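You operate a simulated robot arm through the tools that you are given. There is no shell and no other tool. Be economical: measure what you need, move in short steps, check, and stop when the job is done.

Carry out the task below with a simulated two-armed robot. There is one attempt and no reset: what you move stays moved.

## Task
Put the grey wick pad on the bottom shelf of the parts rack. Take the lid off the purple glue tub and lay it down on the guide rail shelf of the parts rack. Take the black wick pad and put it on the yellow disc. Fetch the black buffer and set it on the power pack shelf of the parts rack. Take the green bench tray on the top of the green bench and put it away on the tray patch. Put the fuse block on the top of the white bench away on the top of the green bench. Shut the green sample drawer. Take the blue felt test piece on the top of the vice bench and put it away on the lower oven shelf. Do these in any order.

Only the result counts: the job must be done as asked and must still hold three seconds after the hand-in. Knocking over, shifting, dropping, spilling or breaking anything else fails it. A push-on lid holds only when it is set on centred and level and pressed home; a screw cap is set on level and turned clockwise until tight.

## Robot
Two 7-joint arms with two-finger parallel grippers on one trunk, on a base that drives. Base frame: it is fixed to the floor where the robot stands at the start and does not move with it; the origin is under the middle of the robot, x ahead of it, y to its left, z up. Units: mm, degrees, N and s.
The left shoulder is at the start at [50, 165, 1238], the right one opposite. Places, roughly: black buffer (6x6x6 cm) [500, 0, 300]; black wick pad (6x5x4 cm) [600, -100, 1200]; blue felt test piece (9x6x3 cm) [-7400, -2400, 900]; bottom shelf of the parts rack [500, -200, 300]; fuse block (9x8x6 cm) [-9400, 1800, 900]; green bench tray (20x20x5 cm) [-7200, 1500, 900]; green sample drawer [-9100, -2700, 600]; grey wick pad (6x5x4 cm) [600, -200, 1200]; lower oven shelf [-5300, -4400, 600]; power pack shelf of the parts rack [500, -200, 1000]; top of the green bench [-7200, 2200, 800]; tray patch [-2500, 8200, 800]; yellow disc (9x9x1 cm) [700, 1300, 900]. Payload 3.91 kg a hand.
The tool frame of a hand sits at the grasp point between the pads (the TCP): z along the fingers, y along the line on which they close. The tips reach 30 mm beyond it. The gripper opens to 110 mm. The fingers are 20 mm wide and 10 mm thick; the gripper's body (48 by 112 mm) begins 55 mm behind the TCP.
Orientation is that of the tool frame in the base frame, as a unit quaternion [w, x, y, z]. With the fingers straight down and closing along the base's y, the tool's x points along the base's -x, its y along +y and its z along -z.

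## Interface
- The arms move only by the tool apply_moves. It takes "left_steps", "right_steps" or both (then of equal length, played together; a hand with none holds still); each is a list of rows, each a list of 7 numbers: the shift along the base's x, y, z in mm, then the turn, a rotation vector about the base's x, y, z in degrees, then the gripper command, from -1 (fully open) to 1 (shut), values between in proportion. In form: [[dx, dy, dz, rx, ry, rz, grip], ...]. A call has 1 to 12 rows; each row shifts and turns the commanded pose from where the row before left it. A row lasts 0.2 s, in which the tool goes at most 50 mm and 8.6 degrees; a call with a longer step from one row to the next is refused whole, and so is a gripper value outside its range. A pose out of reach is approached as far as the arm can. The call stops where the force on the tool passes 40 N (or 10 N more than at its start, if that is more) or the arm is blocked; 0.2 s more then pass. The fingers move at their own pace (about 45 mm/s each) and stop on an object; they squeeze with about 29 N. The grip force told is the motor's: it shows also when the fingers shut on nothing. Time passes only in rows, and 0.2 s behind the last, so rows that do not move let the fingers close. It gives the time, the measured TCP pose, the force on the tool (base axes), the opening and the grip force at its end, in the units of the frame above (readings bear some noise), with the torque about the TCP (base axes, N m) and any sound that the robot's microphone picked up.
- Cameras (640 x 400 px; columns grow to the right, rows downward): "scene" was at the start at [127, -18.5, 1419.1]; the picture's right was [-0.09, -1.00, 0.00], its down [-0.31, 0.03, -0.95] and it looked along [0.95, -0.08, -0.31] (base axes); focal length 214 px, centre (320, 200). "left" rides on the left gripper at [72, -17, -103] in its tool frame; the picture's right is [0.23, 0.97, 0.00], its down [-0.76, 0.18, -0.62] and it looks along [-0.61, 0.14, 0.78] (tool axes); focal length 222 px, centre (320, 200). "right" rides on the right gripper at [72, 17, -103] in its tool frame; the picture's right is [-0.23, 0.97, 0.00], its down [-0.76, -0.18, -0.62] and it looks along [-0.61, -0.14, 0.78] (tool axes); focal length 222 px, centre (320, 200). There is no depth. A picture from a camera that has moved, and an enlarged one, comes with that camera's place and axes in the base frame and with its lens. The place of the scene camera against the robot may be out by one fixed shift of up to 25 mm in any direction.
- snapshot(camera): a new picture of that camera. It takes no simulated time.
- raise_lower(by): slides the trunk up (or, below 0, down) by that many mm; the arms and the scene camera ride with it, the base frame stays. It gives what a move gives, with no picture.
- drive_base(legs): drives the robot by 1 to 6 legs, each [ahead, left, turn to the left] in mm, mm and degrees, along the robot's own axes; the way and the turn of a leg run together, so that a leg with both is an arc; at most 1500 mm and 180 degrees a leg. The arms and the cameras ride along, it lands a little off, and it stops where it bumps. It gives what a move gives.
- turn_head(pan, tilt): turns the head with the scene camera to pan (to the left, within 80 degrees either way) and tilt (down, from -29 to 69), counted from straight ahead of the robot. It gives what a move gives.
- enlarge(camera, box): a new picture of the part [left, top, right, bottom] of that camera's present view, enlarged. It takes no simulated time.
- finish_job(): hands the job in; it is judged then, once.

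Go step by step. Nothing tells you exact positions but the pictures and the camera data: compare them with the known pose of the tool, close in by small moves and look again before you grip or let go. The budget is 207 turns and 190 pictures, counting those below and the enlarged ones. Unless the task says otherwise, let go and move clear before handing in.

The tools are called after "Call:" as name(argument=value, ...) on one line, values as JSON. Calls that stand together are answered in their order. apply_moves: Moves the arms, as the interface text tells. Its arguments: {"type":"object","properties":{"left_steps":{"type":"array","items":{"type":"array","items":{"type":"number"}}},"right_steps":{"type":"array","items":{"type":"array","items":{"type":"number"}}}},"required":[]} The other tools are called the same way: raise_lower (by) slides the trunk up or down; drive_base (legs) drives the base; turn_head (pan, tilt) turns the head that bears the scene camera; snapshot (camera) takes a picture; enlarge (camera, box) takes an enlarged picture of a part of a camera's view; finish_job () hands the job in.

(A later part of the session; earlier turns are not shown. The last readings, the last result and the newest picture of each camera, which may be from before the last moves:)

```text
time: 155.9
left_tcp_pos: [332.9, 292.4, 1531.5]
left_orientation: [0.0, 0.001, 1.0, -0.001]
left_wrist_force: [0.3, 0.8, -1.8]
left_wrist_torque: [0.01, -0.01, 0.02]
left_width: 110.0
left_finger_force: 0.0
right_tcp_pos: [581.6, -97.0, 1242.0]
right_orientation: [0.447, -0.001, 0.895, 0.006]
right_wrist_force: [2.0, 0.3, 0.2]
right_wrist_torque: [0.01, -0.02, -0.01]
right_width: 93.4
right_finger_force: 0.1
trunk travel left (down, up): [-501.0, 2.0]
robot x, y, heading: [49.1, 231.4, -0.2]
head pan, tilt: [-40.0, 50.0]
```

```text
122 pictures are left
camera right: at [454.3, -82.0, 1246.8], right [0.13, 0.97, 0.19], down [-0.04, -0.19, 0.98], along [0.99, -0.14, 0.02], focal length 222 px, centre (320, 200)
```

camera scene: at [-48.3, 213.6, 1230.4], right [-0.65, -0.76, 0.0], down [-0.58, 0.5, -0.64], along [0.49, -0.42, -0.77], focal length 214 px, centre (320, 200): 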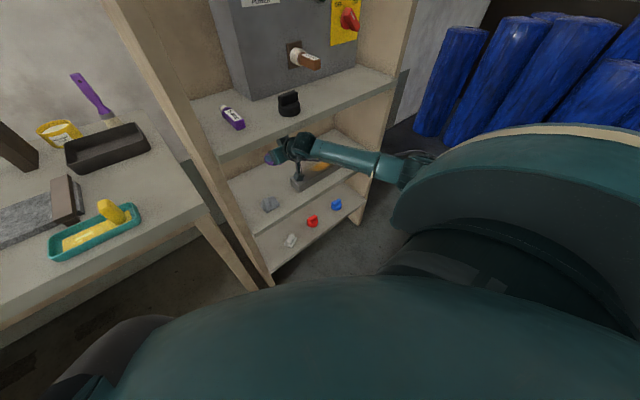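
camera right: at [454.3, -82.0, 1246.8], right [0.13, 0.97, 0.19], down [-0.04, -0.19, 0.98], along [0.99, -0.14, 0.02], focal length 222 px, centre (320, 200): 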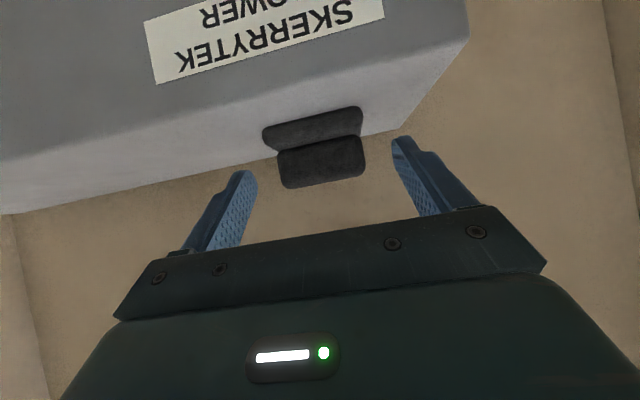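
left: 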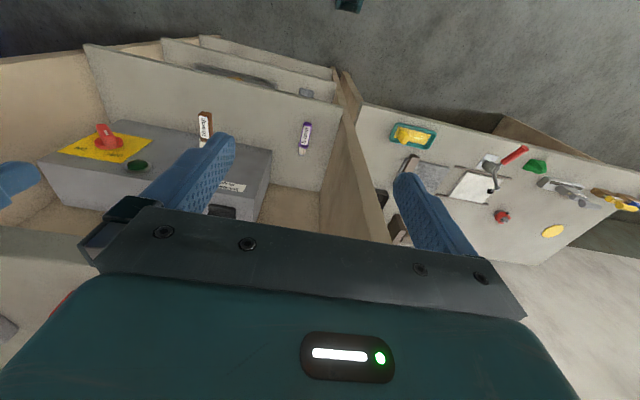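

Same view as before with the grey one; I go 20 mm deeper, close, lift and back out.

Call:
apply_moves(right_steps=[[20, 0, -1, 0, 0, 0, -0.7], [0, 0, 0, 0, 0, 0, 1], [0, 0, 0, 0, 0, 0, 1], [0, 0, 0, 0, 0, 0, 1], [0, 0, 0, 0, 0, 0, 1]])

Call:
apply_moves(right_steps=[[0, 0, 10, 0, 0, 0, 1], [0, 0, 15, 0, 0, 0, 1], [0, 0, 15, 0, 0, 0, 1], [-30, 0, 0, 0, 0, 0, 1], [-30, 0, 0, 0, 0, 0, 1], [0, 0, 0, 0, 0, 0, 1]])

Call:
drive_base(legs=[[-450, 0, 0]])

Call:
turn_head(pan=40, tilt=25)

Call:
snapshot(camera="scene")

Call:
snapshot(camera="right")

```text
time: 157.1
left_tcp_pos: [333.1, 293.0, 1531.7]
left_orientation: [0.001, 0.001, 1.0, -0.001]
left_wrist_force: [-0.2, 0.0, -0.5]
left_wrist_torque: [-0.02, 0.0, 0.01]
left_width: 109.9
left_finger_force: 0.0
right_tcp_pos: [600.9, -98.2, 1242.6]
right_orientation: [0.447, 0.0, 0.894, 0.005]
right_wrist_force: [-0.1, -0.3, 0.6]
right_wrist_torque: [0.01, -0.06, 0.04]
right_width: 54.2
right_finger_force: 29.0
trunk travel left (down, up): [-501.0, 2.0]
robot x, y, heading: [50.6, 228.8, -0.2]
head pan, tilt: [-40.0, 50.0]
```

```text
time: 158.5
left_tcp_pos: [334.5, 292.3, 1532.5]
left_orientation: [0.0, 0.002, 1.0, -0.001]
left_wrist_force: [0.4, 0.5, 0.3]
left_wrist_torque: [-0.03, 0.02, 0.0]
left_width: 110.0
left_finger_force: 0.0
right_tcp_pos: [542.1, -99.2, 1281.1]
right_orientation: [0.448, 0.0, 0.894, 0.005]
right_wrist_force: [-1.2, 1.1, 0.1]
right_wrist_torque: [-0.02, -0.01, -0.01]
right_width: 54.4
right_finger_force: 29.0
trunk travel left (down, up): [-501.0, 2.0]
robot x, y, heading: [52.8, 231.1, -0.4]
head pan, tilt: [-40.0, 50.0]
```

```text
time: 161.2
left_tcp_pos: [-120.1, 295.1, 1531.4]
left_orientation: [0.001, -0.001, 1.0, -0.001]
left_wrist_force: [-0.3, -0.2, -0.8]
left_wrist_torque: [0.01, -0.01, 0.01]
left_width: 109.9
left_finger_force: 0.0
right_tcp_pos: [90.3, -94.8, 1282.5]
right_orientation: [0.448, -0.004, 0.894, 0.007]
right_wrist_force: [-0.2, 0.5, -0.9]
right_wrist_torque: [0.01, -0.03, 0.01]
right_width: 54.1
right_finger_force: 28.9
trunk travel left (down, up): [-501.0, 2.0]
robot x, y, heading: [-397.4, 228.2, 0.1]
head pan, tilt: [-40.0, 50.0]
```

```text
time: 162.8
left_tcp_pos: [-119.0, 295.1, 1530.8]
left_orientation: [0.001, -0.001, 1.0, -0.001]
left_wrist_force: [-0.1, 0.0, 0.1]
left_wrist_torque: [0.0, -0.02, 0.03]
left_width: 110.0
left_finger_force: 0.1
right_tcp_pos: [90.2, -94.3, 1280.6]
right_orientation: [0.447, -0.002, 0.895, 0.005]
right_wrist_force: [0.0, -0.9, -0.5]
right_wrist_torque: [-0.01, 0.0, 0.0]
right_width: 54.6
right_finger_force: 29.1
trunk travel left (down, up): [-501.0, 2.0]
robot x, y, heading: [-399.8, 230.0, 0.1]
head pan, tilt: [40.0, 25.0]
```

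```text
121 pictures are left
camera scene: at [-296.6, 280.5, 1450.9], right [0.64, -0.77, 0.0], down [-0.32, -0.27, -0.91], along [0.69, 0.58, -0.42], focal length 214 px, centre (320, 200)
```

scene: 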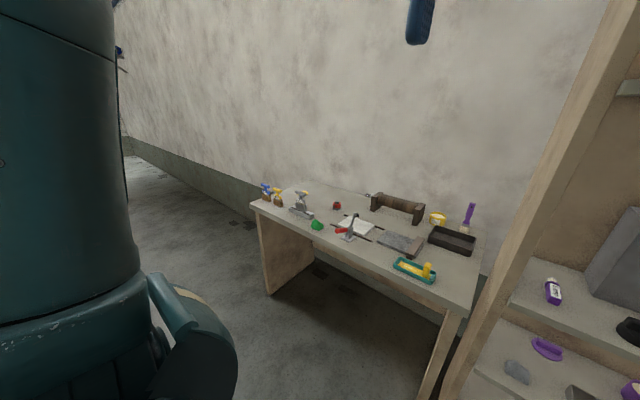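

```text
120 pictures are left
camera right: at [-36.3, -79.6, 1285.9], right [0.13, 0.97, 0.19], down [-0.04, -0.19, 0.98], along [0.99, -0.13, 0.02], focal length 222 px, centre (320, 200)
```

right: 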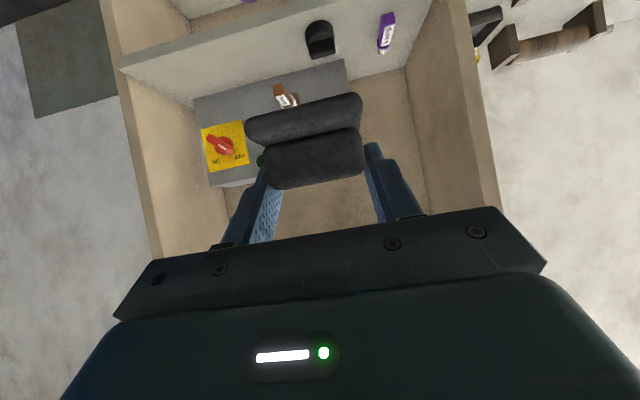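

Now I look to the left to plan the drive to the yellow disc.

Call:
turn_head(pan=80, tilt=30)

Call:
snapshot(camera="scene")

Call:
snapshot(camera="left")

```text
time: 163.8
left_tcp_pos: [-118.1, 296.4, 1532.8]
left_orientation: [0.001, -0.001, 1.0, -0.001]
left_wrist_force: [-0.1, 0.6, -0.2]
left_wrist_torque: [0.0, 0.03, 0.01]
left_width: 110.1
left_finger_force: 0.1
right_tcp_pos: [90.7, -94.8, 1280.8]
right_orientation: [0.448, -0.003, 0.894, 0.006]
right_wrist_force: [0.0, -0.4, 0.3]
right_wrist_torque: [-0.01, 0.03, 0.03]
right_width: 54.4
right_finger_force: 29.3
trunk travel left (down, up): [-501.0, 2.0]
robot x, y, heading: [-398.9, 231.6, 0.1]
head pan, tilt: [80.0, 30.0]
```

```text
119 pictures are left
camera scene: at [-351.4, 310.4, 1442.9], right [0.98, -0.17, 0.0], down [-0.09, -0.49, -0.87], along [0.15, 0.85, -0.5], focal length 214 px, centre (320, 200)
```

scene: 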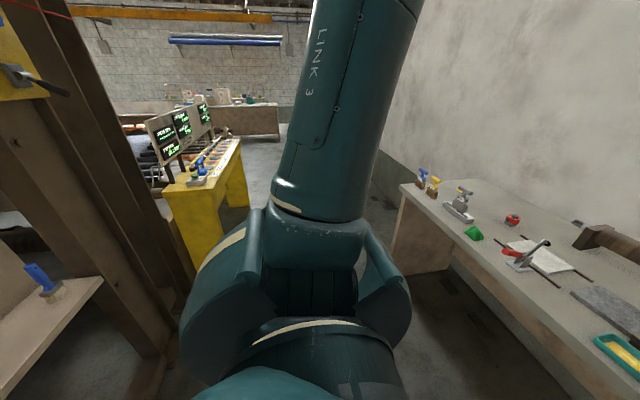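

```text
118 pictures are left
camera left: at [-193.4, 278.7, 1636.9], right [-0.23, 0.97, 0.0], down [0.76, 0.18, 0.62], along [0.61, 0.14, -0.78], focal length 222 px, centre (320, 200)
```

left: 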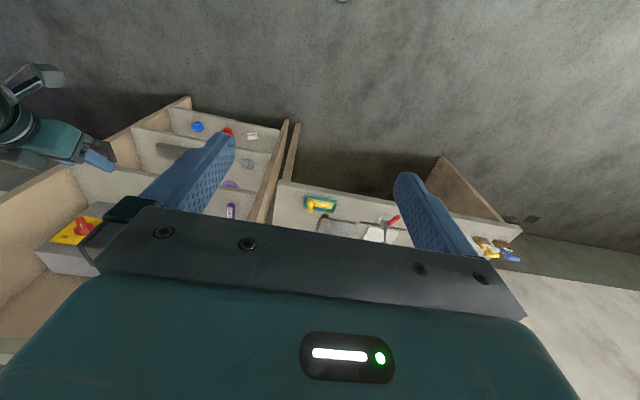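

The way left is open. I drive left along the bench towards the disc's end.

Call:
drive_base(legs=[[0, 1350, 0]])

Call:
turn_head(pan=-20, tilt=30)

Call:
snapshot(camera="scene")

Call:
snapshot(camera="right")

```text
time: 170.7
left_tcp_pos: [-139.1, 1681.4, 1532.4]
left_orientation: [0.0, -0.014, 1.0, -0.001]
left_wrist_force: [0.0, 0.4, -0.5]
left_wrist_torque: [0.0, 0.01, -0.01]
left_width: 110.0
left_finger_force: 0.1
right_tcp_pos: [81.8, 1296.1, 1281.8]
right_orientation: [0.447, -0.014, 0.894, 0.011]
right_wrist_force: [-1.3, 0.0, -1.0]
right_wrist_torque: [0.03, 0.04, 0.02]
right_width: 54.6
right_finger_force: 29.0
trunk travel left (down, up): [-501.0, 2.0]
robot x, y, heading: [-421.5, 1610.4, 1.5]
head pan, tilt: [80.0, 30.0]
```

```text
time: 172.5
left_tcp_pos: [-137.9, 1681.8, 1531.6]
left_orientation: [0.001, -0.014, 1.0, -0.001]
left_wrist_force: [-0.5, -0.1, -0.4]
left_wrist_torque: [-0.01, -0.01, 0.03]
left_width: 110.0
left_finger_force: 0.0
right_tcp_pos: [81.4, 1296.5, 1281.7]
right_orientation: [0.447, -0.014, 0.894, 0.012]
right_wrist_force: [0.7, -1.0, -0.1]
right_wrist_torque: [0.0, 0.0, -0.04]
right_width: 54.5
right_finger_force: 28.5
trunk travel left (down, up): [-501.0, 2.0]
robot x, y, heading: [-419.6, 1611.2, 1.4]
head pan, tilt: [-20.0, 30.0]
```

```text
117 pictures are left
camera scene: at [-298.9, 1571.8, 1442.9], right [-0.32, -0.95, 0.0], down [-0.47, 0.16, -0.87], along [0.82, -0.27, -0.5], focal length 214 px, centre (320, 200)
```

scene: 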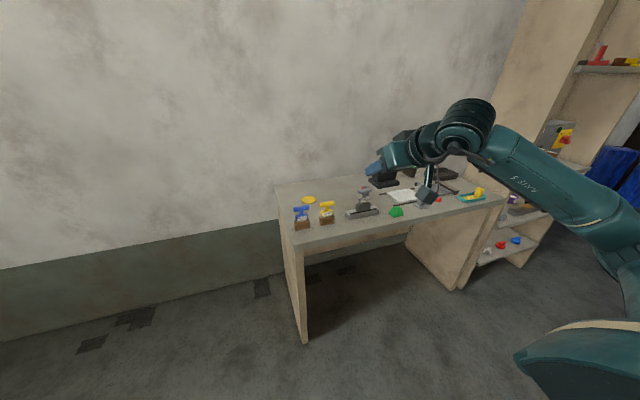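

```text
116 pictures are left
camera right: at [-45.9, 1308.3, 1285.8], right [0.1, 0.98, 0.19], down [-0.03, -0.19, 0.98], along [0.99, -0.11, 0.02], focal length 222 px, centre (320, 200)
```

right: 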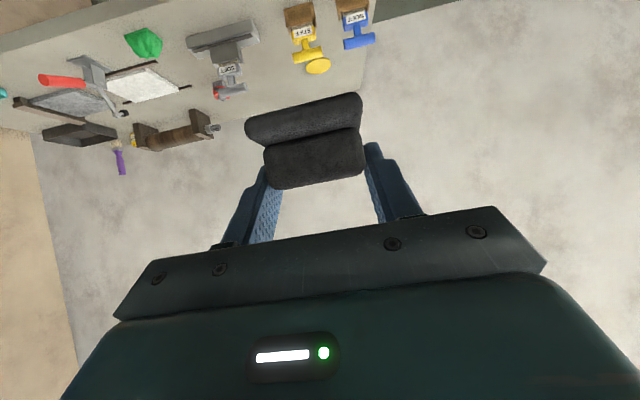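

The disc is near (615, 1306), behind two stamps. Coming from the front would put the gripper's camera bracket into them, so I will come diagonally from the bench's open left end.

Call:
apply_moves(right_steps=[[0, 40, 0, 0, 0, 0, 1], [0, 40, 0, 0, 0, 0, 1], [0, 40, 0, 0, 0, 0, 1], [0, 30, 0, 0, 0, 0, 1], [0, 0, 0, 0, 0, 0, 1]])

Call:
drive_base(legs=[[0, 314, 0], [600, 0, 0], [0, 0, -46]])

Call:
turn_head(pan=0, tilt=45)

Call:
snapshot(camera="scene")

Call:
snapshot(camera="right")

```text
time: 173.7
left_tcp_pos: [-138.5, 1681.0, 1530.7]
left_orientation: [0.001, -0.014, 1.0, 0.0]
left_wrist_force: [0.7, -0.2, 0.1]
left_wrist_torque: [0.02, 0.04, 0.01]
left_width: 109.7
left_finger_force: 0.1
right_tcp_pos: [81.2, 1446.3, 1281.4]
right_orientation: [0.447, -0.013, 0.894, 0.012]
right_wrist_force: [-0.3, -0.1, -0.8]
right_wrist_torque: [-0.01, -0.01, 0.01]
right_width: 54.5
right_finger_force: 29.2
trunk travel left (down, up): [-501.0, 2.0]
robot x, y, heading: [-418.8, 1609.2, 1.3]
head pan, tilt: [-20.0, 30.0]
```

```text
time: 180.9
left_tcp_pos: [428.1, 1790.7, 1531.4]
left_orientation: [0.001, 0.377, 0.926, -0.001]
left_wrist_force: [0.3, 0.7, -0.6]
left_wrist_torque: [0.0, -0.01, -0.01]
left_width: 110.2
left_finger_force: 0.1
right_tcp_pos: [412.5, 1468.9, 1281.0]
right_orientation: [0.416, 0.336, 0.829, -0.163]
right_wrist_force: [0.6, 0.6, -0.5]
right_wrist_torque: [-0.01, 0.01, -0.01]
right_width: 54.5
right_finger_force: 28.8
trunk travel left (down, up): [-501.0, 2.0]
robot x, y, heading: [182.5, 1945.8, -44.3]
head pan, tilt: [-20.0, 30.0]
```

```text
time: 181.7
left_tcp_pos: [427.4, 1790.3, 1530.8]
left_orientation: [0.001, 0.377, 0.926, -0.001]
left_wrist_force: [0.8, 0.1, -0.3]
left_wrist_torque: [0.01, -0.01, 0.01]
left_width: 109.9
left_finger_force: 0.1
right_tcp_pos: [411.3, 1468.5, 1280.7]
right_orientation: [0.416, 0.336, 0.829, -0.163]
right_wrist_force: [-0.4, -0.3, 0.2]
right_wrist_torque: [0.0, -0.01, -0.03]
right_width: 54.4
right_finger_force: 28.8
trunk travel left (down, up): [-501.0, 2.0]
robot x, y, heading: [180.6, 1938.2, -44.7]
head pan, tilt: [0.0, 45.0]
```

```text
115 pictures are left
camera scene: at [265.1, 1854.2, 1420.3], right [-0.7, -0.71, 0.0], down [-0.5, 0.5, -0.71], along [0.5, -0.5, -0.71], focal length 214 px, centre (320, 200)
```

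scene: 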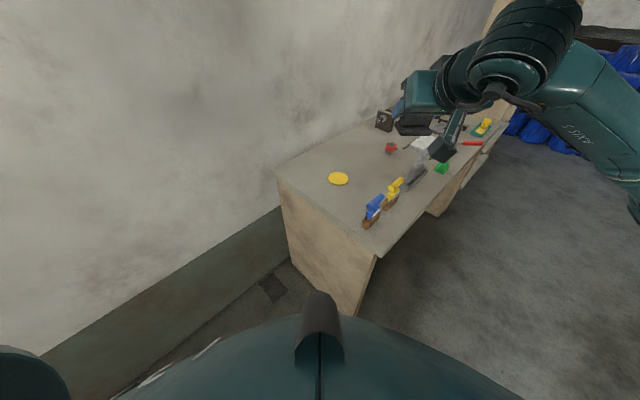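

```text
114 pictures are left
camera right: at [331.5, 1568.3, 1285.1], right [0.77, 0.61, 0.19], down [-0.16, -0.11, 0.98], along [0.62, -0.79, 0.02], focal length 222 px, centre (320, 200)
```

right: 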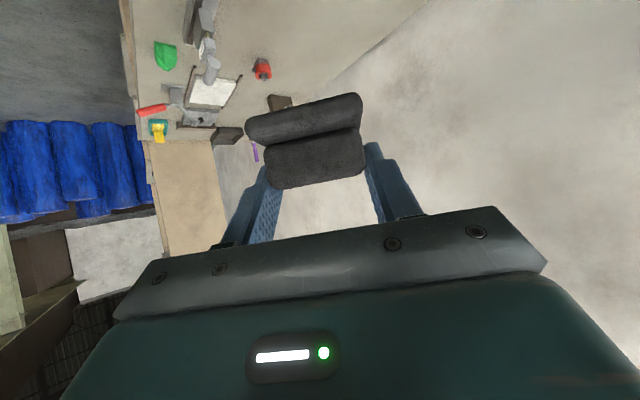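

Clear view: the disc lies at the open left corner. I lower the hand for a sightline on the disc.

Call:
apply_moves(right_steps=[[0, 0, -40, 0, 0, 0, 1], [0, 0, -40, 0, 0, 0, 1], [0, 0, -40, 0, 0, 0, 1], [0, 0, -40, 0, 0, 0, 1], [0, 0, -40, 0, 0, 0, 1], [0, 0, 0, 0, 0, 0, 1]])

Call:
snapshot(camera="right")

```text
time: 183.1
left_tcp_pos: [425.3, 1789.8, 1531.6]
left_orientation: [0.0, 0.377, 0.926, -0.001]
left_wrist_force: [-0.4, -0.6, 0.4]
left_wrist_torque: [0.0, 0.02, 0.0]
left_width: 110.1
left_finger_force: 0.0
right_tcp_pos: [411.7, 1468.8, 1080.0]
right_orientation: [0.415, 0.336, 0.829, -0.164]
right_wrist_force: [-0.2, -0.3, 0.2]
right_wrist_torque: [-0.02, -0.01, 0.0]
right_width: 54.5
right_finger_force: 28.9
trunk travel left (down, up): [-501.0, 2.0]
robot x, y, heading: [184.9, 1939.1, -44.6]
head pan, tilt: [0.0, 45.0]
```

```text
113 pictures are left
camera right: at [331.9, 1567.4, 1084.5], right [0.77, 0.61, 0.19], down [-0.16, -0.11, 0.98], along [0.62, -0.79, 0.02], focal length 222 px, centre (320, 200)
```

right: 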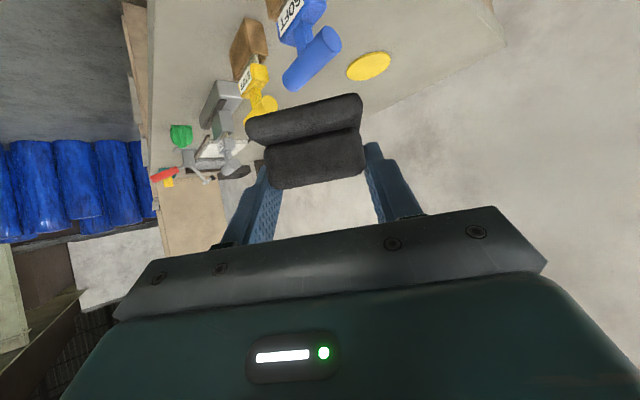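

Triangulated: the disc is at about (716, 1307), z≈850. I drive left and ahead towards it.

Call:
drive_base(legs=[[0, 98, 0], [190, 0, 0]])

Call:
apply_moves(right_steps=[[0, 0, -35, 0, 0, 0, 1], [0, 0, -35, 0, 0, 0, 1], [0, 0, -30, 0, 0, 0, 1], [0, 0, 0, 0, 0, 0, 1]])

Call:
snapshot(camera="right")

Call:
snapshot(camera="scene")

```text
time: 185.4
left_tcp_pos: [630.2, 1727.7, 1531.0]
left_orientation: [-0.001, 0.378, 0.926, 0.0]
left_wrist_force: [0.1, -0.4, -0.3]
left_wrist_torque: [0.02, 0.03, 0.02]
left_width: 109.6
left_finger_force: 0.1
right_tcp_pos: [613.0, 1404.4, 1079.2]
right_orientation: [0.416, 0.336, 0.829, -0.163]
right_wrist_force: [0.2, 0.1, 0.0]
right_wrist_torque: [0.0, 0.03, -0.04]
right_width: 54.9
right_finger_force: 29.2
trunk travel left (down, up): [-501.0, 2.0]
robot x, y, heading: [387.6, 1879.2, -44.3]
head pan, tilt: [0.0, 45.0]
```

```text
time: 186.4
left_tcp_pos: [628.7, 1729.5, 1532.0]
left_orientation: [0.001, 0.378, 0.926, -0.001]
left_wrist_force: [0.2, -0.6, 0.5]
left_wrist_torque: [0.0, -0.01, -0.01]
left_width: 109.8
left_finger_force: 0.0
right_tcp_pos: [613.0, 1403.6, 1035.1]
right_orientation: [0.416, 0.337, 0.828, -0.164]
right_wrist_force: [-0.5, 0.3, -0.1]
right_wrist_torque: [0.0, 0.01, 0.02]
right_width: 54.4
right_finger_force: 29.6
right hand out of reach, approached as far as the arm can: row 2, 3
trunk travel left (down, up): [-501.0, 2.0]
robot x, y, heading: [382.0, 1879.1, -44.6]
head pan, tilt: [0.0, 45.0]
```

```text
112 pictures are left
camera right: at [533.4, 1503.8, 1039.9], right [0.77, 0.61, 0.19], down [-0.16, -0.11, 0.98], along [0.61, -0.79, 0.01], focal length 222 px, centre (320, 200)
```

right: 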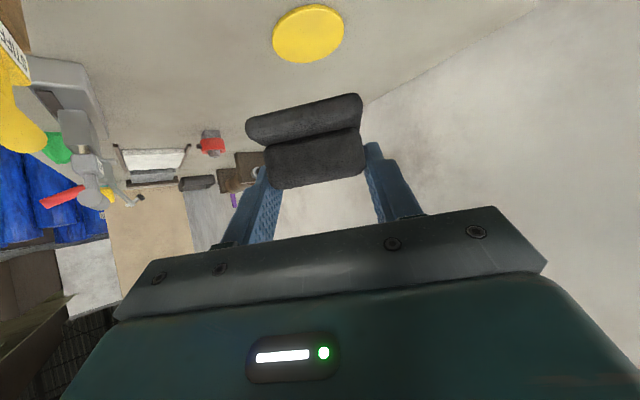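

```text
111 pictures are left
camera scene: at [467.2, 1792.3, 1420.3], right [-0.7, -0.71, 0.0], down [-0.5, 0.5, -0.71], along [0.5, -0.5, -0.71], focal length 214 px, centre (320, 200)
```

scene: 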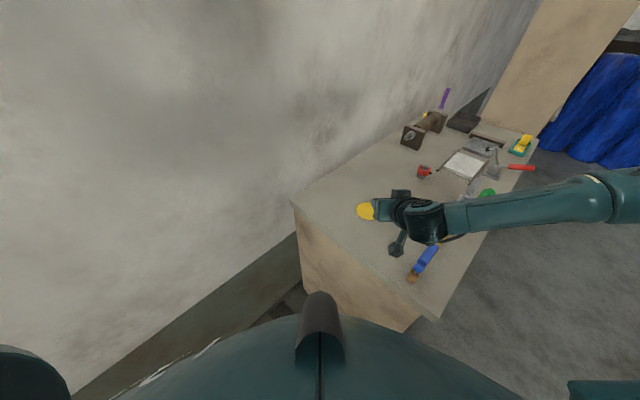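

The disc is at about (712, 1311). I drive ahead 135 mm to bring the pad over it, then check.

Call:
drive_base(legs=[[135, 3, 0]])

Call:
raise_lower(by=-80)

Call:
snapshot(camera="right")

Call:
snapshot(camera="scene")

```text
time: 187.7
left_tcp_pos: [729.1, 1635.5, 1531.8]
left_orientation: [0.0, 0.377, 0.926, -0.001]
left_wrist_force: [-0.1, -0.1, -0.6]
left_wrist_torque: [0.03, 0.03, -0.02]
left_width: 109.9
left_finger_force: 0.1
right_tcp_pos: [712.8, 1311.0, 1034.9]
right_orientation: [0.416, 0.335, 0.829, -0.163]
right_wrist_force: [0.2, -0.4, -0.8]
right_wrist_torque: [-0.02, -0.01, -0.04]
right_width: 54.3
right_finger_force: 28.3
trunk travel left (down, up): [-501.0, 2.0]
robot x, y, heading: [483.3, 1786.2, -44.4]
head pan, tilt: [0.0, 45.0]
```

```text
time: 188.9
left_tcp_pos: [727.7, 1636.5, 1453.8]
left_orientation: [0.0, 0.377, 0.926, -0.001]
left_wrist_force: [-0.6, -0.1, 0.5]
left_wrist_torque: [0.0, 0.01, 0.0]
left_width: 110.1
left_finger_force: 0.1
right_tcp_pos: [711.8, 1312.5, 956.2]
right_orientation: [0.416, 0.335, 0.829, -0.163]
right_wrist_force: [0.1, 0.6, -0.4]
right_wrist_torque: [-0.03, -0.01, 0.0]
right_width: 54.2
right_finger_force: 28.8
trunk travel left (down, up): [-421.0, 82.0]
robot x, y, heading: [483.1, 1787.5, -44.4]
head pan, tilt: [0.0, 45.0]
```

```text
110 pictures are left
camera right: at [633.0, 1411.8, 960.1], right [0.77, 0.61, 0.19], down [-0.16, -0.11, 0.98], along [0.62, -0.79, 0.02], focal length 222 px, centre (320, 200)
```

right: 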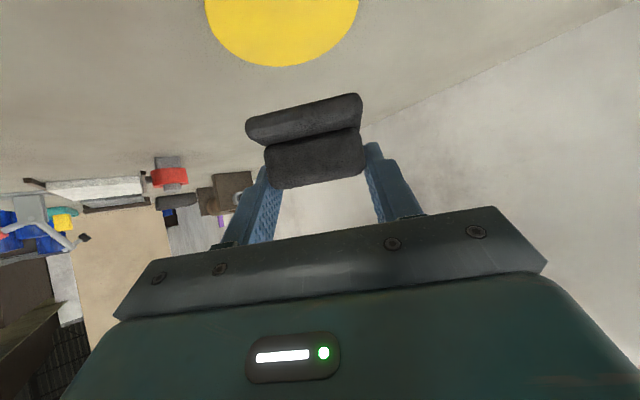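

```text
109 pictures are left
camera scene: at [566.2, 1700.2, 1340.3], right [-0.7, -0.71, 0.0], down [-0.51, 0.49, -0.71], along [0.51, -0.49, -0.71], focal length 214 px, centre (320, 200)
```

scene: 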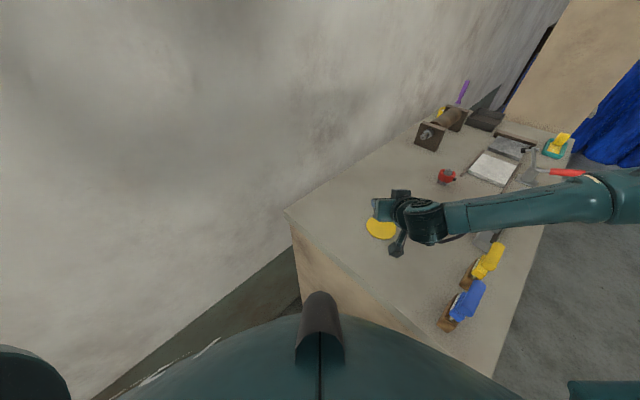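

The pad is centred over the disc within about 5 mm. I lower with the trunk in small steps.

Call:
raise_lower(by=-55)

Call:
snapshot(camera="right")

Call:
raise_lower(by=-6)

Call:
raise_lower(by=-4)

```text
time: 189.8
left_tcp_pos: [728.4, 1636.7, 1396.8]
left_orientation: [0.001, 0.377, 0.926, -0.001]
left_wrist_force: [1.0, -0.7, -0.3]
left_wrist_torque: [0.0, -0.01, -0.03]
left_width: 110.0
left_finger_force: 0.1
right_tcp_pos: [713.1, 1312.0, 900.9]
right_orientation: [0.416, 0.335, 0.83, -0.163]
right_wrist_force: [-0.4, 0.5, -0.4]
right_wrist_torque: [0.01, -0.02, 0.04]
right_width: 54.3
right_finger_force: 28.8
trunk travel left (down, up): [-366.0, 137.0]
robot x, y, heading: [482.2, 1792.2, -44.1]
head pan, tilt: [0.0, 45.0]
```

```text
108 pictures are left
camera right: at [633.0, 1411.7, 905.0], right [0.77, 0.61, 0.19], down [-0.16, -0.11, 0.98], along [0.62, -0.79, 0.02], focal length 222 px, centre (320, 200)
```

right: 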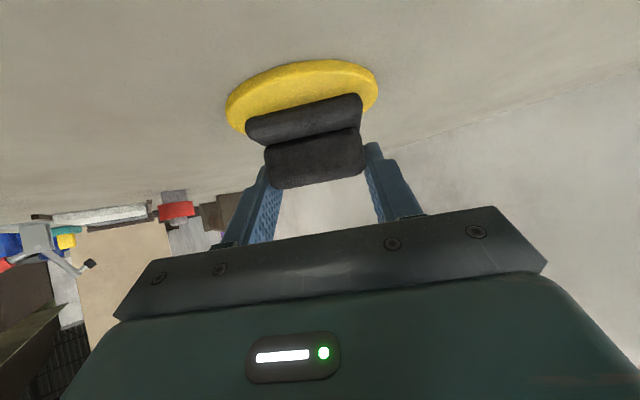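

```text
time: 190.4
left_tcp_pos: [728.0, 1636.6, 1391.8]
left_orientation: [0.0, 0.377, 0.926, -0.001]
left_wrist_force: [0.4, 0.2, 0.1]
left_wrist_torque: [0.0, -0.01, 0.01]
left_width: 110.1
left_finger_force: 0.1
right_tcp_pos: [713.7, 1312.3, 897.4]
right_orientation: [0.419, 0.334, 0.828, -0.164]
right_wrist_force: [-1.4, -0.2, 14.8]
right_wrist_torque: [-0.18, 0.39, -0.02]
right_width: 54.5
right_finger_force: 28.8
trunk travel left (down, up): [-360.0, 143.0]
robot x, y, heading: [478.5, 1783.7, -44.4]
head pan, tilt: [0.0, 45.0]
```

```text
time: 190.9
left_tcp_pos: [727.1, 1639.3, 1389.1]
left_orientation: [0.001, 0.378, 0.926, -0.002]
left_wrist_force: [0.6, -0.9, 0.3]
left_wrist_torque: [0.0, -0.04, -0.01]
left_width: 109.8
left_finger_force: 0.0
right_tcp_pos: [713.7, 1313.3, 895.4]
right_orientation: [0.422, 0.335, 0.826, -0.166]
right_wrist_force: [-1.8, -2.4, 31.4]
right_wrist_torque: [-0.09, 0.12, -0.02]
right_width: 54.6
right_finger_force: 29.2
trunk travel left (down, up): [-356.0, 147.0]
robot x, y, heading: [484.3, 1788.3, -44.5]
head pan, tilt: [0.0, 45.0]
```

Contact. I check the seating, ease off, open and withdraw.

Call:
snapshot(camera="right")

Call:
raise_lower(by=3)

Call:
apply_moves(right_steps=[[0, 0, 0, 0, 0, 0, 0.2], [0, 0, 0, 0, 0, 0, -0.3], [0, 0, 0, 0, 0, 0, -0.6], [0, 0, 0, 0, 0, 0, -0.8], [-6, 7, 8, 0, 0, 0, -0.8], [-14, 15, 16, 0, 0, 0, -0.8], [-18, 18, 20, 0, 0, 0, -0.8], [-18, 18, 20, 0, 0, 0, -0.8], [0, 0, 0, 0, 0, 0, -0.8]])

Call:
snapshot(camera="right")

```text
107 pictures are left
camera right: at [634.3, 1411.9, 899.0], right [0.77, 0.61, 0.19], down [-0.17, -0.1, 0.98], along [0.62, -0.79, 0.03], focal length 222 px, centre (320, 200)
```

right: 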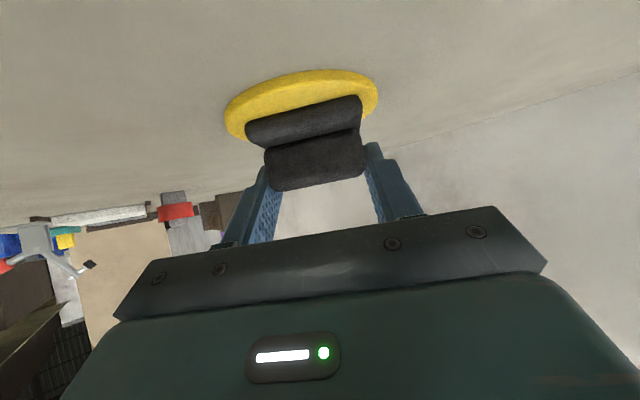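

```text
time: 191.4
left_tcp_pos: [727.9, 1638.4, 1390.3]
left_orientation: [0.001, 0.377, 0.926, -0.001]
left_wrist_force: [-0.1, 0.7, 0.0]
left_wrist_torque: [-0.01, -0.02, -0.01]
left_width: 110.0
left_finger_force: 0.1
right_tcp_pos: [714.4, 1313.2, 895.7]
right_orientation: [0.42, 0.333, 0.828, -0.163]
right_wrist_force: [3.2, -2.8, 22.6]
right_wrist_torque: [-0.23, -0.24, 0.0]
right_width: 54.3
right_finger_force: 28.5
trunk travel left (down, up): [-359.0, 144.0]
robot x, y, heading: [480.7, 1787.7, -44.5]
head pan, tilt: [0.0, 45.0]
```

```text
time: 193.4
left_tcp_pos: [728.3, 1636.3, 1389.6]
left_orientation: [0.0, 0.377, 0.926, -0.001]
left_wrist_force: [-0.2, 0.1, -0.8]
left_wrist_torque: [-0.02, -0.02, -0.02]
left_width: 109.8
left_finger_force: 0.1
right_tcp_pos: [659.3, 1369.0, 957.4]
right_orientation: [0.417, 0.335, 0.829, -0.162]
right_wrist_force: [-0.1, 0.5, 0.5]
right_wrist_torque: [-0.04, -0.01, 0.01]
right_width: 99.0
right_finger_force: 0.0
trunk travel left (down, up): [-359.0, 144.0]
robot x, y, heading: [484.6, 1788.7, -44.2]
head pan, tilt: [0.0, 45.0]
```

```text
106 pictures are left
camera right: at [578.8, 1469.3, 962.5], right [0.77, 0.61, 0.19], down [-0.16, -0.11, 0.98], along [0.62, -0.79, 0.01], focal length 222 px, centre (320, 200)
```

right: 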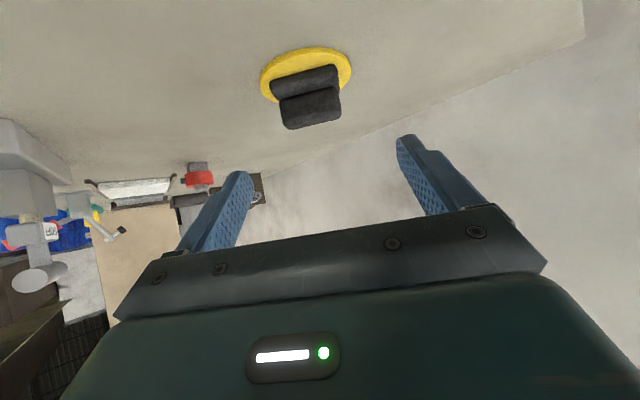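

The black pad sits on the disc. The rack jobs are done, so I back away, turn west and look around for the way to the far benches.

Call:
raise_lower(by=140)

Call:
drive_base(legs=[[-450, 0, 0], [0, 0, -136]])

Call:
turn_head(pan=0, tilt=10)

Call:
snapshot(camera="scene")

Call:
turn_head(pan=60, tilt=10)

Call:
snapshot(camera="scene")

Call:
turn_head(pan=-60, tilt=10)

Call:
snapshot(camera="scene")

```text
time: 195.1
left_tcp_pos: [728.3, 1636.5, 1530.2]
left_orientation: [0.001, 0.377, 0.926, -0.002]
left_wrist_force: [-0.1, -0.2, -0.9]
left_wrist_torque: [0.04, 0.03, 0.02]
left_width: 110.3
left_finger_force: 0.1
right_tcp_pos: [658.2, 1368.7, 1096.9]
right_orientation: [0.417, 0.335, 0.829, -0.163]
right_wrist_force: [-0.3, -0.4, -0.4]
right_wrist_torque: [0.01, -0.01, -0.02]
right_width: 99.0
right_finger_force: 0.0
trunk travel left (down, up): [-499.0, 4.0]
robot x, y, heading: [478.6, 1785.6, -44.7]
head pan, tilt: [0.0, 45.0]
```

```text
time: 203.5
left_tcp_pos: [-117.7, 2042.3, 1530.5]
left_orientation: [-0.001, 1.0, -0.017, -0.001]
left_wrist_force: [-0.1, 0.5, 0.3]
left_wrist_torque: [0.01, 0.02, -0.01]
left_width: 110.0
left_finger_force: 0.0
right_tcp_pos: [-244.3, 2286.7, 1097.1]
right_orientation: [-0.002, 0.895, -0.013, -0.447]
right_wrist_force: [0.9, -0.3, 0.1]
right_wrist_torque: [0.01, -0.01, -0.02]
right_width: 99.0
right_finger_force: 0.0
trunk travel left (down, up): [-499.0, 4.0]
robot x, y, heading: [167.5, 2097.5, 177.7]
head pan, tilt: [0.0, 45.0]
```

```text
time: 204.5
left_tcp_pos: [-117.1, 2042.6, 1530.7]
left_orientation: [-0.001, 1.0, -0.016, -0.001]
left_wrist_force: [-0.2, 0.0, -0.1]
left_wrist_torque: [0.0, 0.03, 0.01]
left_width: 109.9
left_finger_force: 0.1
right_tcp_pos: [-243.7, 2286.6, 1098.0]
right_orientation: [-0.002, 0.894, -0.013, -0.447]
right_wrist_force: [-0.2, 0.3, -0.2]
right_wrist_torque: [0.0, 0.0, -0.01]
right_width: 99.1
right_finger_force: 0.1
trunk travel left (down, up): [-499.0, 4.0]
robot x, y, heading: [168.7, 2097.8, 178.1]
head pan, tilt: [0.0, 10.0]
```

```text
105 pictures are left
camera scene: at [49.7, 2090.7, 1473.2], right [0.03, 1.0, 0.0], down [0.17, -0.01, -0.98], along [-0.98, 0.03, -0.17], focal length 214 px, centre (320, 200)
```

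scene: 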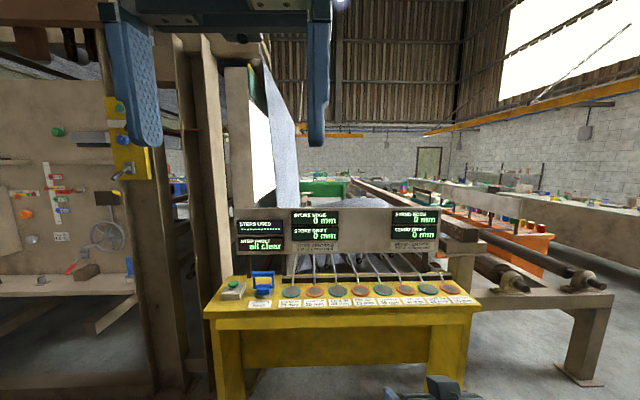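

```text
time: 205.8
left_tcp_pos: [-116.5, 2044.3, 1531.4]
left_orientation: [-0.001, 1.0, -0.017, -0.001]
left_wrist_force: [0.4, 0.0, 0.3]
left_wrist_torque: [0.0, 0.01, -0.02]
left_width: 109.9
left_finger_force: 0.0
right_tcp_pos: [-245.7, 2287.0, 1098.2]
right_orientation: [-0.002, 0.894, -0.013, -0.448]
right_wrist_force: [-0.9, -0.1, -0.1]
right_wrist_torque: [0.01, -0.02, -0.01]
right_width: 99.0
right_finger_force: 0.0
trunk travel left (down, up): [-499.0, 4.0]
robot x, y, heading: [168.6, 2097.7, 178.0]
head pan, tilt: [60.0, 10.0]
```

```text
104 pictures are left
camera scene: at [93.3, 2008.7, 1473.2], right [-0.85, 0.53, 0.0], down [0.09, 0.15, -0.98], along [-0.52, -0.83, -0.17], focal length 214 px, centre (320, 200)
```

scene: 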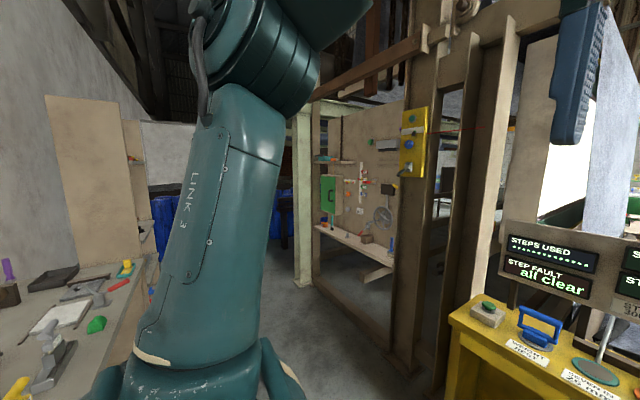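

```text
time: 207.8
left_tcp_pos: [-116.7, 2044.4, 1529.3]
left_orientation: [0.0, 1.0, -0.017, -0.001]
left_wrist_force: [-0.2, -0.7, -0.7]
left_wrist_torque: [0.02, 0.01, -0.01]
left_width: 110.1
left_finger_force: 0.1
right_tcp_pos: [-245.2, 2287.3, 1097.8]
right_orientation: [-0.002, 0.894, -0.013, -0.447]
right_wrist_force: [0.3, -0.1, -0.3]
right_wrist_torque: [0.0, 0.01, 0.01]
right_width: 98.8
right_finger_force: 0.0
trunk travel left (down, up): [-499.0, 4.0]
robot x, y, heading: [167.6, 2096.3, 177.8]
head pan, tilt: [-60.0, 10.0]
```

```text
103 pictures are left
camera scene: at [98.9, 2169.6, 1473.2], right [0.88, 0.47, 0.0], down [0.08, -0.15, -0.98], along [-0.46, 0.87, -0.17], focal length 214 px, centre (320, 200)
```

scene: 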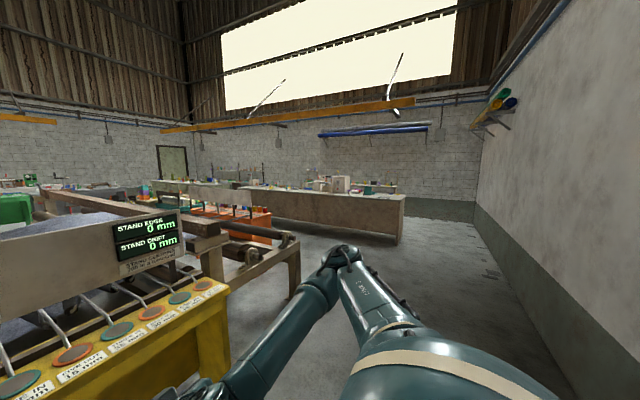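

A long machine runs west from the yellow console. I look at the southern side for a passage: I move back in front of the rack and look west.

Call:
drive_base(legs=[[450, 0, 0], [0, 1450, 0], [0, 600, 0]])

Call:
turn_head(pan=0, tilt=12)

Call:
snapshot(camera="scene")

Call:
turn_head(pan=50, tilt=12)

Call:
snapshot(camera="scene")

```text
time: 220.2
left_tcp_pos: [-584.2, 20.4, 1530.0]
left_orientation: [-0.001, 1.0, -0.002, 0.0]
left_wrist_force: [-0.2, 0.8, -1.6]
left_wrist_torque: [0.04, 0.04, 0.0]
left_width: 110.0
left_finger_force: 0.1
right_tcp_pos: [-720.1, 260.6, 1098.2]
right_orientation: [0.005, 0.894, 0.0, -0.448]
right_wrist_force: [1.3, -0.3, -0.3]
right_wrist_torque: [0.02, 0.0, -0.01]
right_width: 99.0
right_finger_force: 0.0
trunk travel left (down, up): [-499.0, 4.0]
robot x, y, heading: [-298.4, 84.2, 179.7]
head pan, tilt: [-60.0, 10.0]
```

```text
time: 221.5
left_tcp_pos: [-584.7, 21.6, 1530.7]
left_orientation: [0.0, 1.0, -0.003, -0.001]
left_wrist_force: [-0.8, 0.8, -0.8]
left_wrist_torque: [-0.02, -0.03, -0.01]
left_width: 110.1
left_finger_force: 0.0
right_tcp_pos: [-720.5, 259.6, 1097.1]
right_orientation: [0.005, 0.894, 0.0, -0.447]
right_wrist_force: [1.2, 0.5, -0.2]
right_wrist_torque: [-0.01, 0.03, 0.02]
right_width: 99.1
right_finger_force: 0.0
trunk travel left (down, up): [-499.0, 4.0]
robot x, y, heading: [-304.1, 80.3, 179.6]
head pan, tilt: [0.0, 12.0]
```

```text
102 pictures are left
camera scene: at [-420.9, 72.7, 1470.0], right [0.01, 1.0, 0.0], down [0.21, 0.0, -0.98], along [-0.98, 0.01, -0.21], focal length 214 px, centre (320, 200)
```

scene: 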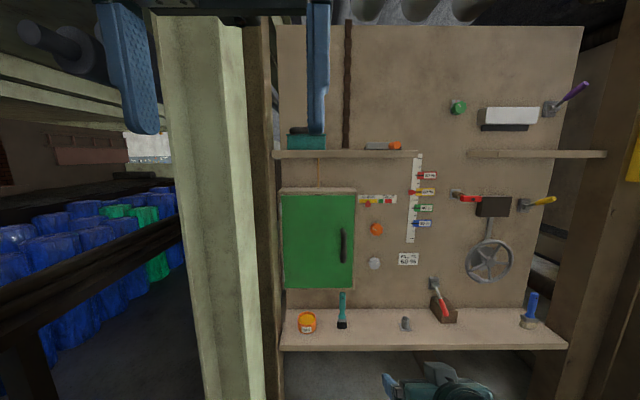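

```text
time: 222.7
left_tcp_pos: [-585.1, 20.2, 1529.9]
left_orientation: [0.001, 1.0, -0.003, -0.002]
left_wrist_force: [0.3, 0.0, -0.5]
left_wrist_torque: [-0.02, -0.02, -0.03]
left_width: 110.0
left_finger_force: 0.1
right_tcp_pos: [-721.1, 260.1, 1096.2]
right_orientation: [0.005, 0.894, 0.0, -0.447]
right_wrist_force: [0.4, 0.3, -0.2]
right_wrist_torque: [-0.01, 0.02, 0.01]
right_width: 99.0
right_finger_force: 0.0
trunk travel left (down, up): [-499.0, 4.0]
robot x, y, heading: [-299.6, 85.6, 179.3]
head pan, tilt: [50.0, 12.0]
```

```text
101 pictures are left
camera scene: at [-388.1, 1.0, 1470.0], right [-0.76, 0.65, 0.0], down [0.13, 0.16, -0.98], along [-0.63, -0.74, -0.21], focal length 214 px, centre (320, 200)
```

scene: 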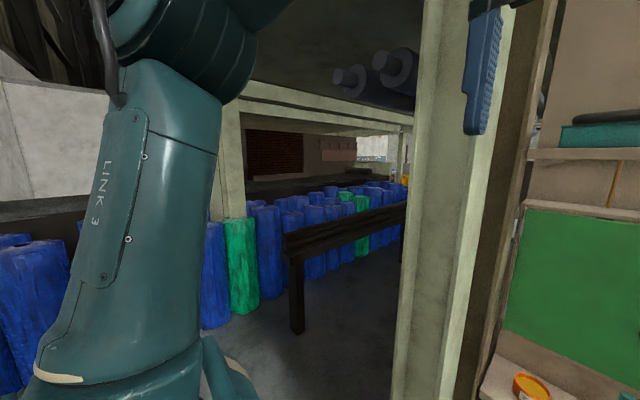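

There is an aisle between a dark barrier (y≈-1300) and the machine's column, heading west. I go to its mouth and look along it.

Call:
drive_base(legs=[[0, 915, 0]])

Call:
turn_head(pan=0, tilt=20)

Call:
snapshot(camera="scene")

Call:
turn_head(pan=-45, tilt=30)

Call:
snapshot(camera="scene")

```text
time: 227.5
left_tcp_pos: [-584.9, -915.2, 1530.6]
left_orientation: [-0.001, 1.0, 0.004, -0.001]
left_wrist_force: [-0.2, 0.2, 0.3]
left_wrist_torque: [-0.02, -0.01, 0.01]
left_width: 109.9
left_finger_force: 0.1
right_tcp_pos: [-723.6, -676.8, 1097.2]
right_orientation: [0.008, 0.895, 0.006, -0.447]
right_wrist_force: [0.0, 0.0, -0.2]
right_wrist_torque: [-0.03, 0.02, 0.0]
right_width: 99.1
right_finger_force: 0.1
trunk travel left (down, up): [-499.0, 4.0]
robot x, y, heading: [-306.4, -849.9, -179.9]
head pan, tilt: [50.0, 12.0]
```

```text
time: 228.7
left_tcp_pos: [-584.8, -914.2, 1530.3]
left_orientation: [0.0, 1.0, 0.003, -0.001]
left_wrist_force: [1.0, 0.0, -1.1]
left_wrist_torque: [0.02, -0.02, 0.0]
left_width: 110.1
left_finger_force: 0.0
right_tcp_pos: [-722.8, -678.4, 1098.4]
right_orientation: [0.009, 0.895, 0.007, -0.446]
right_wrist_force: [-0.4, -0.5, -0.6]
right_wrist_torque: [-0.03, -0.02, -0.03]
right_width: 98.9
right_finger_force: 0.1
trunk travel left (down, up): [-499.0, 4.0]
robot x, y, heading: [-302.3, -850.2, -179.7]
head pan, tilt: [0.0, 20.0]
```

```text
100 pictures are left
camera scene: at [-420.8, -861.0, 1457.0], right [-0.01, 1.0, 0.0], down [0.34, 0.0, -0.94], along [-0.94, -0.01, -0.34], focal length 214 px, centre (320, 200)
```

scene: 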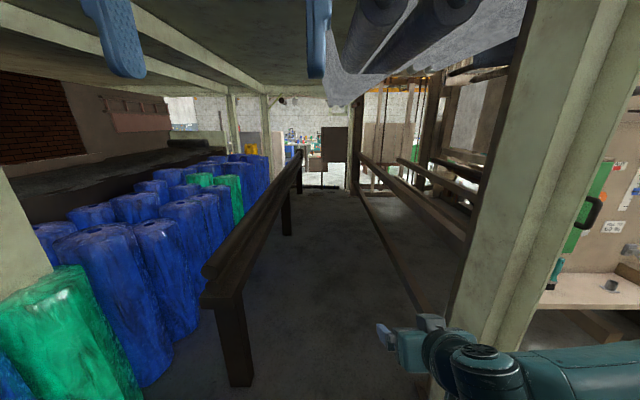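

```text
time: 229.8
left_tcp_pos: [-584.5, -915.4, 1529.6]
left_orientation: [0.0, 1.0, 0.005, -0.002]
left_wrist_force: [-0.5, 0.1, 0.2]
left_wrist_torque: [0.02, -0.04, -0.01]
left_width: 110.1
left_finger_force: 0.1
right_tcp_pos: [-722.7, -676.7, 1097.5]
right_orientation: [0.008, 0.895, 0.007, -0.447]
right_wrist_force: [0.0, 0.5, -0.8]
right_wrist_torque: [0.02, 0.02, -0.03]
right_width: 99.1
right_finger_force: 0.0
trunk travel left (down, up): [-499.0, 4.0]
robot x, y, heading: [-304.2, -849.0, -179.7]
head pan, tilt: [-45.0, 30.0]
```

```text
99 pictures are left
camera scene: at [-392.1, -796.9, 1440.9], right [0.7, 0.71, 0.0], down [0.36, -0.35, -0.87], along [-0.62, 0.61, -0.5], focal length 214 px, centre (320, 200)
```

scene: 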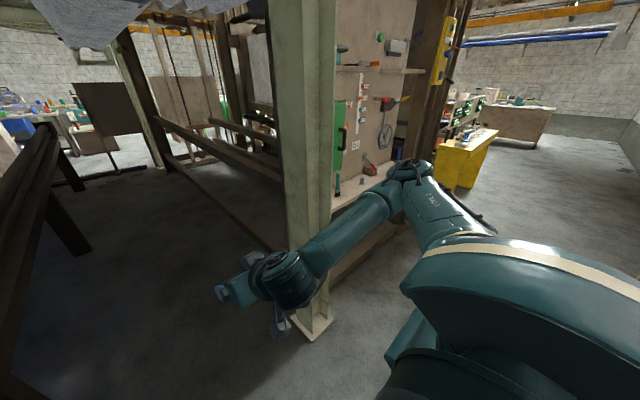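

The aisle is about 1.2 m wide with a column at (-1000, -240); my right elbow sticks out too far. I tuck the right hand back into its start-like pose.

Call:
apply_moves(right_steps=[[6, 4, 36, 0, -5.9, 0, -1], [6, 4, 36, 0, -5.9, 0, -1], [6, 4, 36, 0, -5.9, 0, -1], [6, 4, 36, 0, -5.9, 0, -1], [6, 4, 36, 0, -5.9, 0, -1], [6, 4, 36, 0, -5.9, 0, -1], [6, 4, 36, 0, -5.9, 0, -1], [6, 4, 36, 0, -5.9, 0, -1], [6, 4, 36, 0, -5.9, 0, -1], [6, 4, 36, 0, 0, 0, -1], [0, 0, 0, 0, 0, 0, -1]])

Call:
snapshot(camera="scene")

```text
time: 232.2
left_tcp_pos: [-585.3, -914.4, 1529.7]
left_orientation: [0.0, 1.0, 0.004, 0.001]
left_wrist_force: [-0.2, 0.2, 0.9]
left_wrist_torque: [0.02, -0.02, 0.03]
left_width: 110.0
left_finger_force: 0.0
right_tcp_pos: [-663.6, -636.9, 1457.5]
right_orientation: [0.011, 1.0, 0.001, 0.0]
right_wrist_force: [0.2, -0.3, 0.1]
right_wrist_torque: [0.0, -0.04, 0.01]
right_width: 109.8
right_finger_force: 0.2
trunk travel left (down, up): [-499.0, 4.0]
robot x, y, heading: [-300.6, -847.6, -179.5]
head pan, tilt: [-45.0, 30.0]
```

```text
98 pictures are left
camera scene: at [-392.9, -796.4, 1440.8], right [0.7, 0.71, 0.0], down [0.36, -0.35, -0.87], along [-0.62, 0.61, -0.5], focal length 214 px, centre (320, 200)
```

scene: 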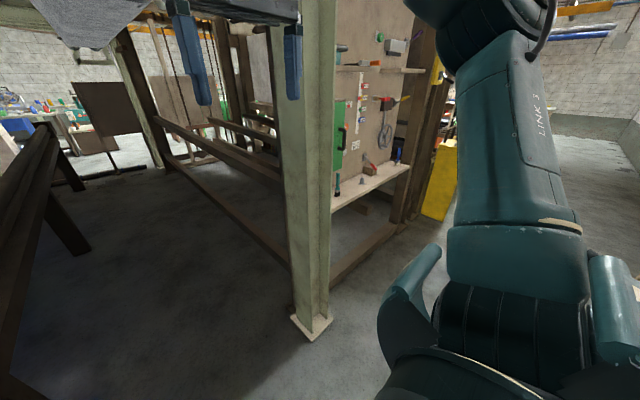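

Well tucked. I lower the trunk under the mezzanine and drive west down the aisle.

Call:
raise_lower(by=-300)

Call:
drive_base(legs=[[0, -50, -0.5], [1400, 0, 0], [1400, 0, 0]])

Call:
turn_head(pan=0, tilt=10)

Call:
snapshot(camera="scene")

```text
time: 235.2
left_tcp_pos: [-583.3, -915.1, 1228.5]
left_orientation: [0.0, 1.0, 0.004, -0.001]
left_wrist_force: [0.3, -0.5, 0.3]
left_wrist_torque: [0.02, 0.02, -0.03]
left_width: 110.0
left_finger_force: 0.1
right_tcp_pos: [-663.1, -636.8, 1158.4]
right_orientation: [0.009, 1.0, 0.002, 0.0]
right_wrist_force: [1.1, 0.2, 0.4]
right_wrist_torque: [-0.02, -0.01, -0.03]
right_width: 110.3
right_finger_force: 0.1
trunk travel left (down, up): [-199.0, 304.0]
robot x, y, heading: [-303.1, -847.1, -179.5]
head pan, tilt: [-45.0, 30.0]
```

```text
time: 249.2
left_tcp_pos: [-3361.8, -782.9, 1229.6]
left_orientation: [0.0, 1.0, -0.021, -0.002]
left_wrist_force: [-1.5, -0.5, -0.2]
left_wrist_torque: [-0.05, 0.05, -0.02]
left_width: 109.9
left_finger_force: 0.1
right_tcp_pos: [-3426.7, -501.9, 1157.3]
right_orientation: [0.01, 1.0, -0.024, 0.0]
right_wrist_force: [0.4, 0.0, 0.0]
right_wrist_torque: [-0.01, -0.01, 0.03]
right_width: 109.9
right_finger_force: 0.1
trunk travel left (down, up): [-199.0, 304.0]
robot x, y, heading: [-3074.4, -734.4, 177.6]
head pan, tilt: [-45.0, 30.0]
```

```text
time: 250.3
left_tcp_pos: [-3361.5, -782.6, 1230.0]
left_orientation: [0.0, 1.0, -0.022, -0.001]
left_wrist_force: [0.5, -0.1, 0.2]
left_wrist_torque: [0.03, -0.01, -0.01]
left_width: 109.9
left_finger_force: 0.0
right_tcp_pos: [-3425.5, -500.7, 1157.7]
right_orientation: [0.01, 1.0, -0.025, 0.0]
right_wrist_force: [-0.7, 0.1, 0.0]
right_wrist_torque: [-0.01, -0.01, 0.0]
right_width: 109.8
right_finger_force: 0.2
trunk travel left (down, up): [-199.0, 304.0]
robot x, y, heading: [-3077.4, -730.7, 177.3]
head pan, tilt: [0.0, 10.0]
```

```text
97 pictures are left
camera scene: at [-3195.0, -737.5, 1173.2], right [0.05, 1.0, 0.0], down [0.17, -0.01, -0.98], along [-0.98, 0.05, -0.17], focal length 214 px, centre (320, 200)
```

scene: 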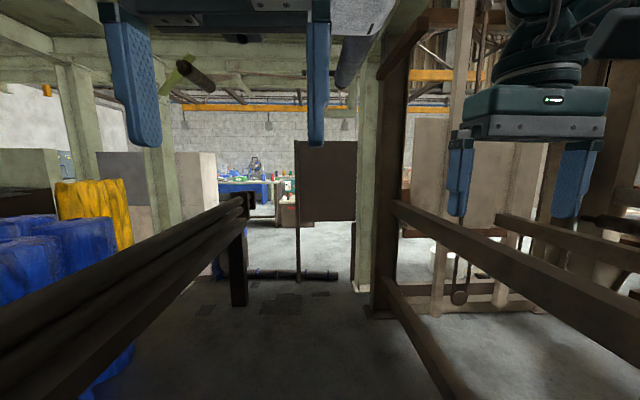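

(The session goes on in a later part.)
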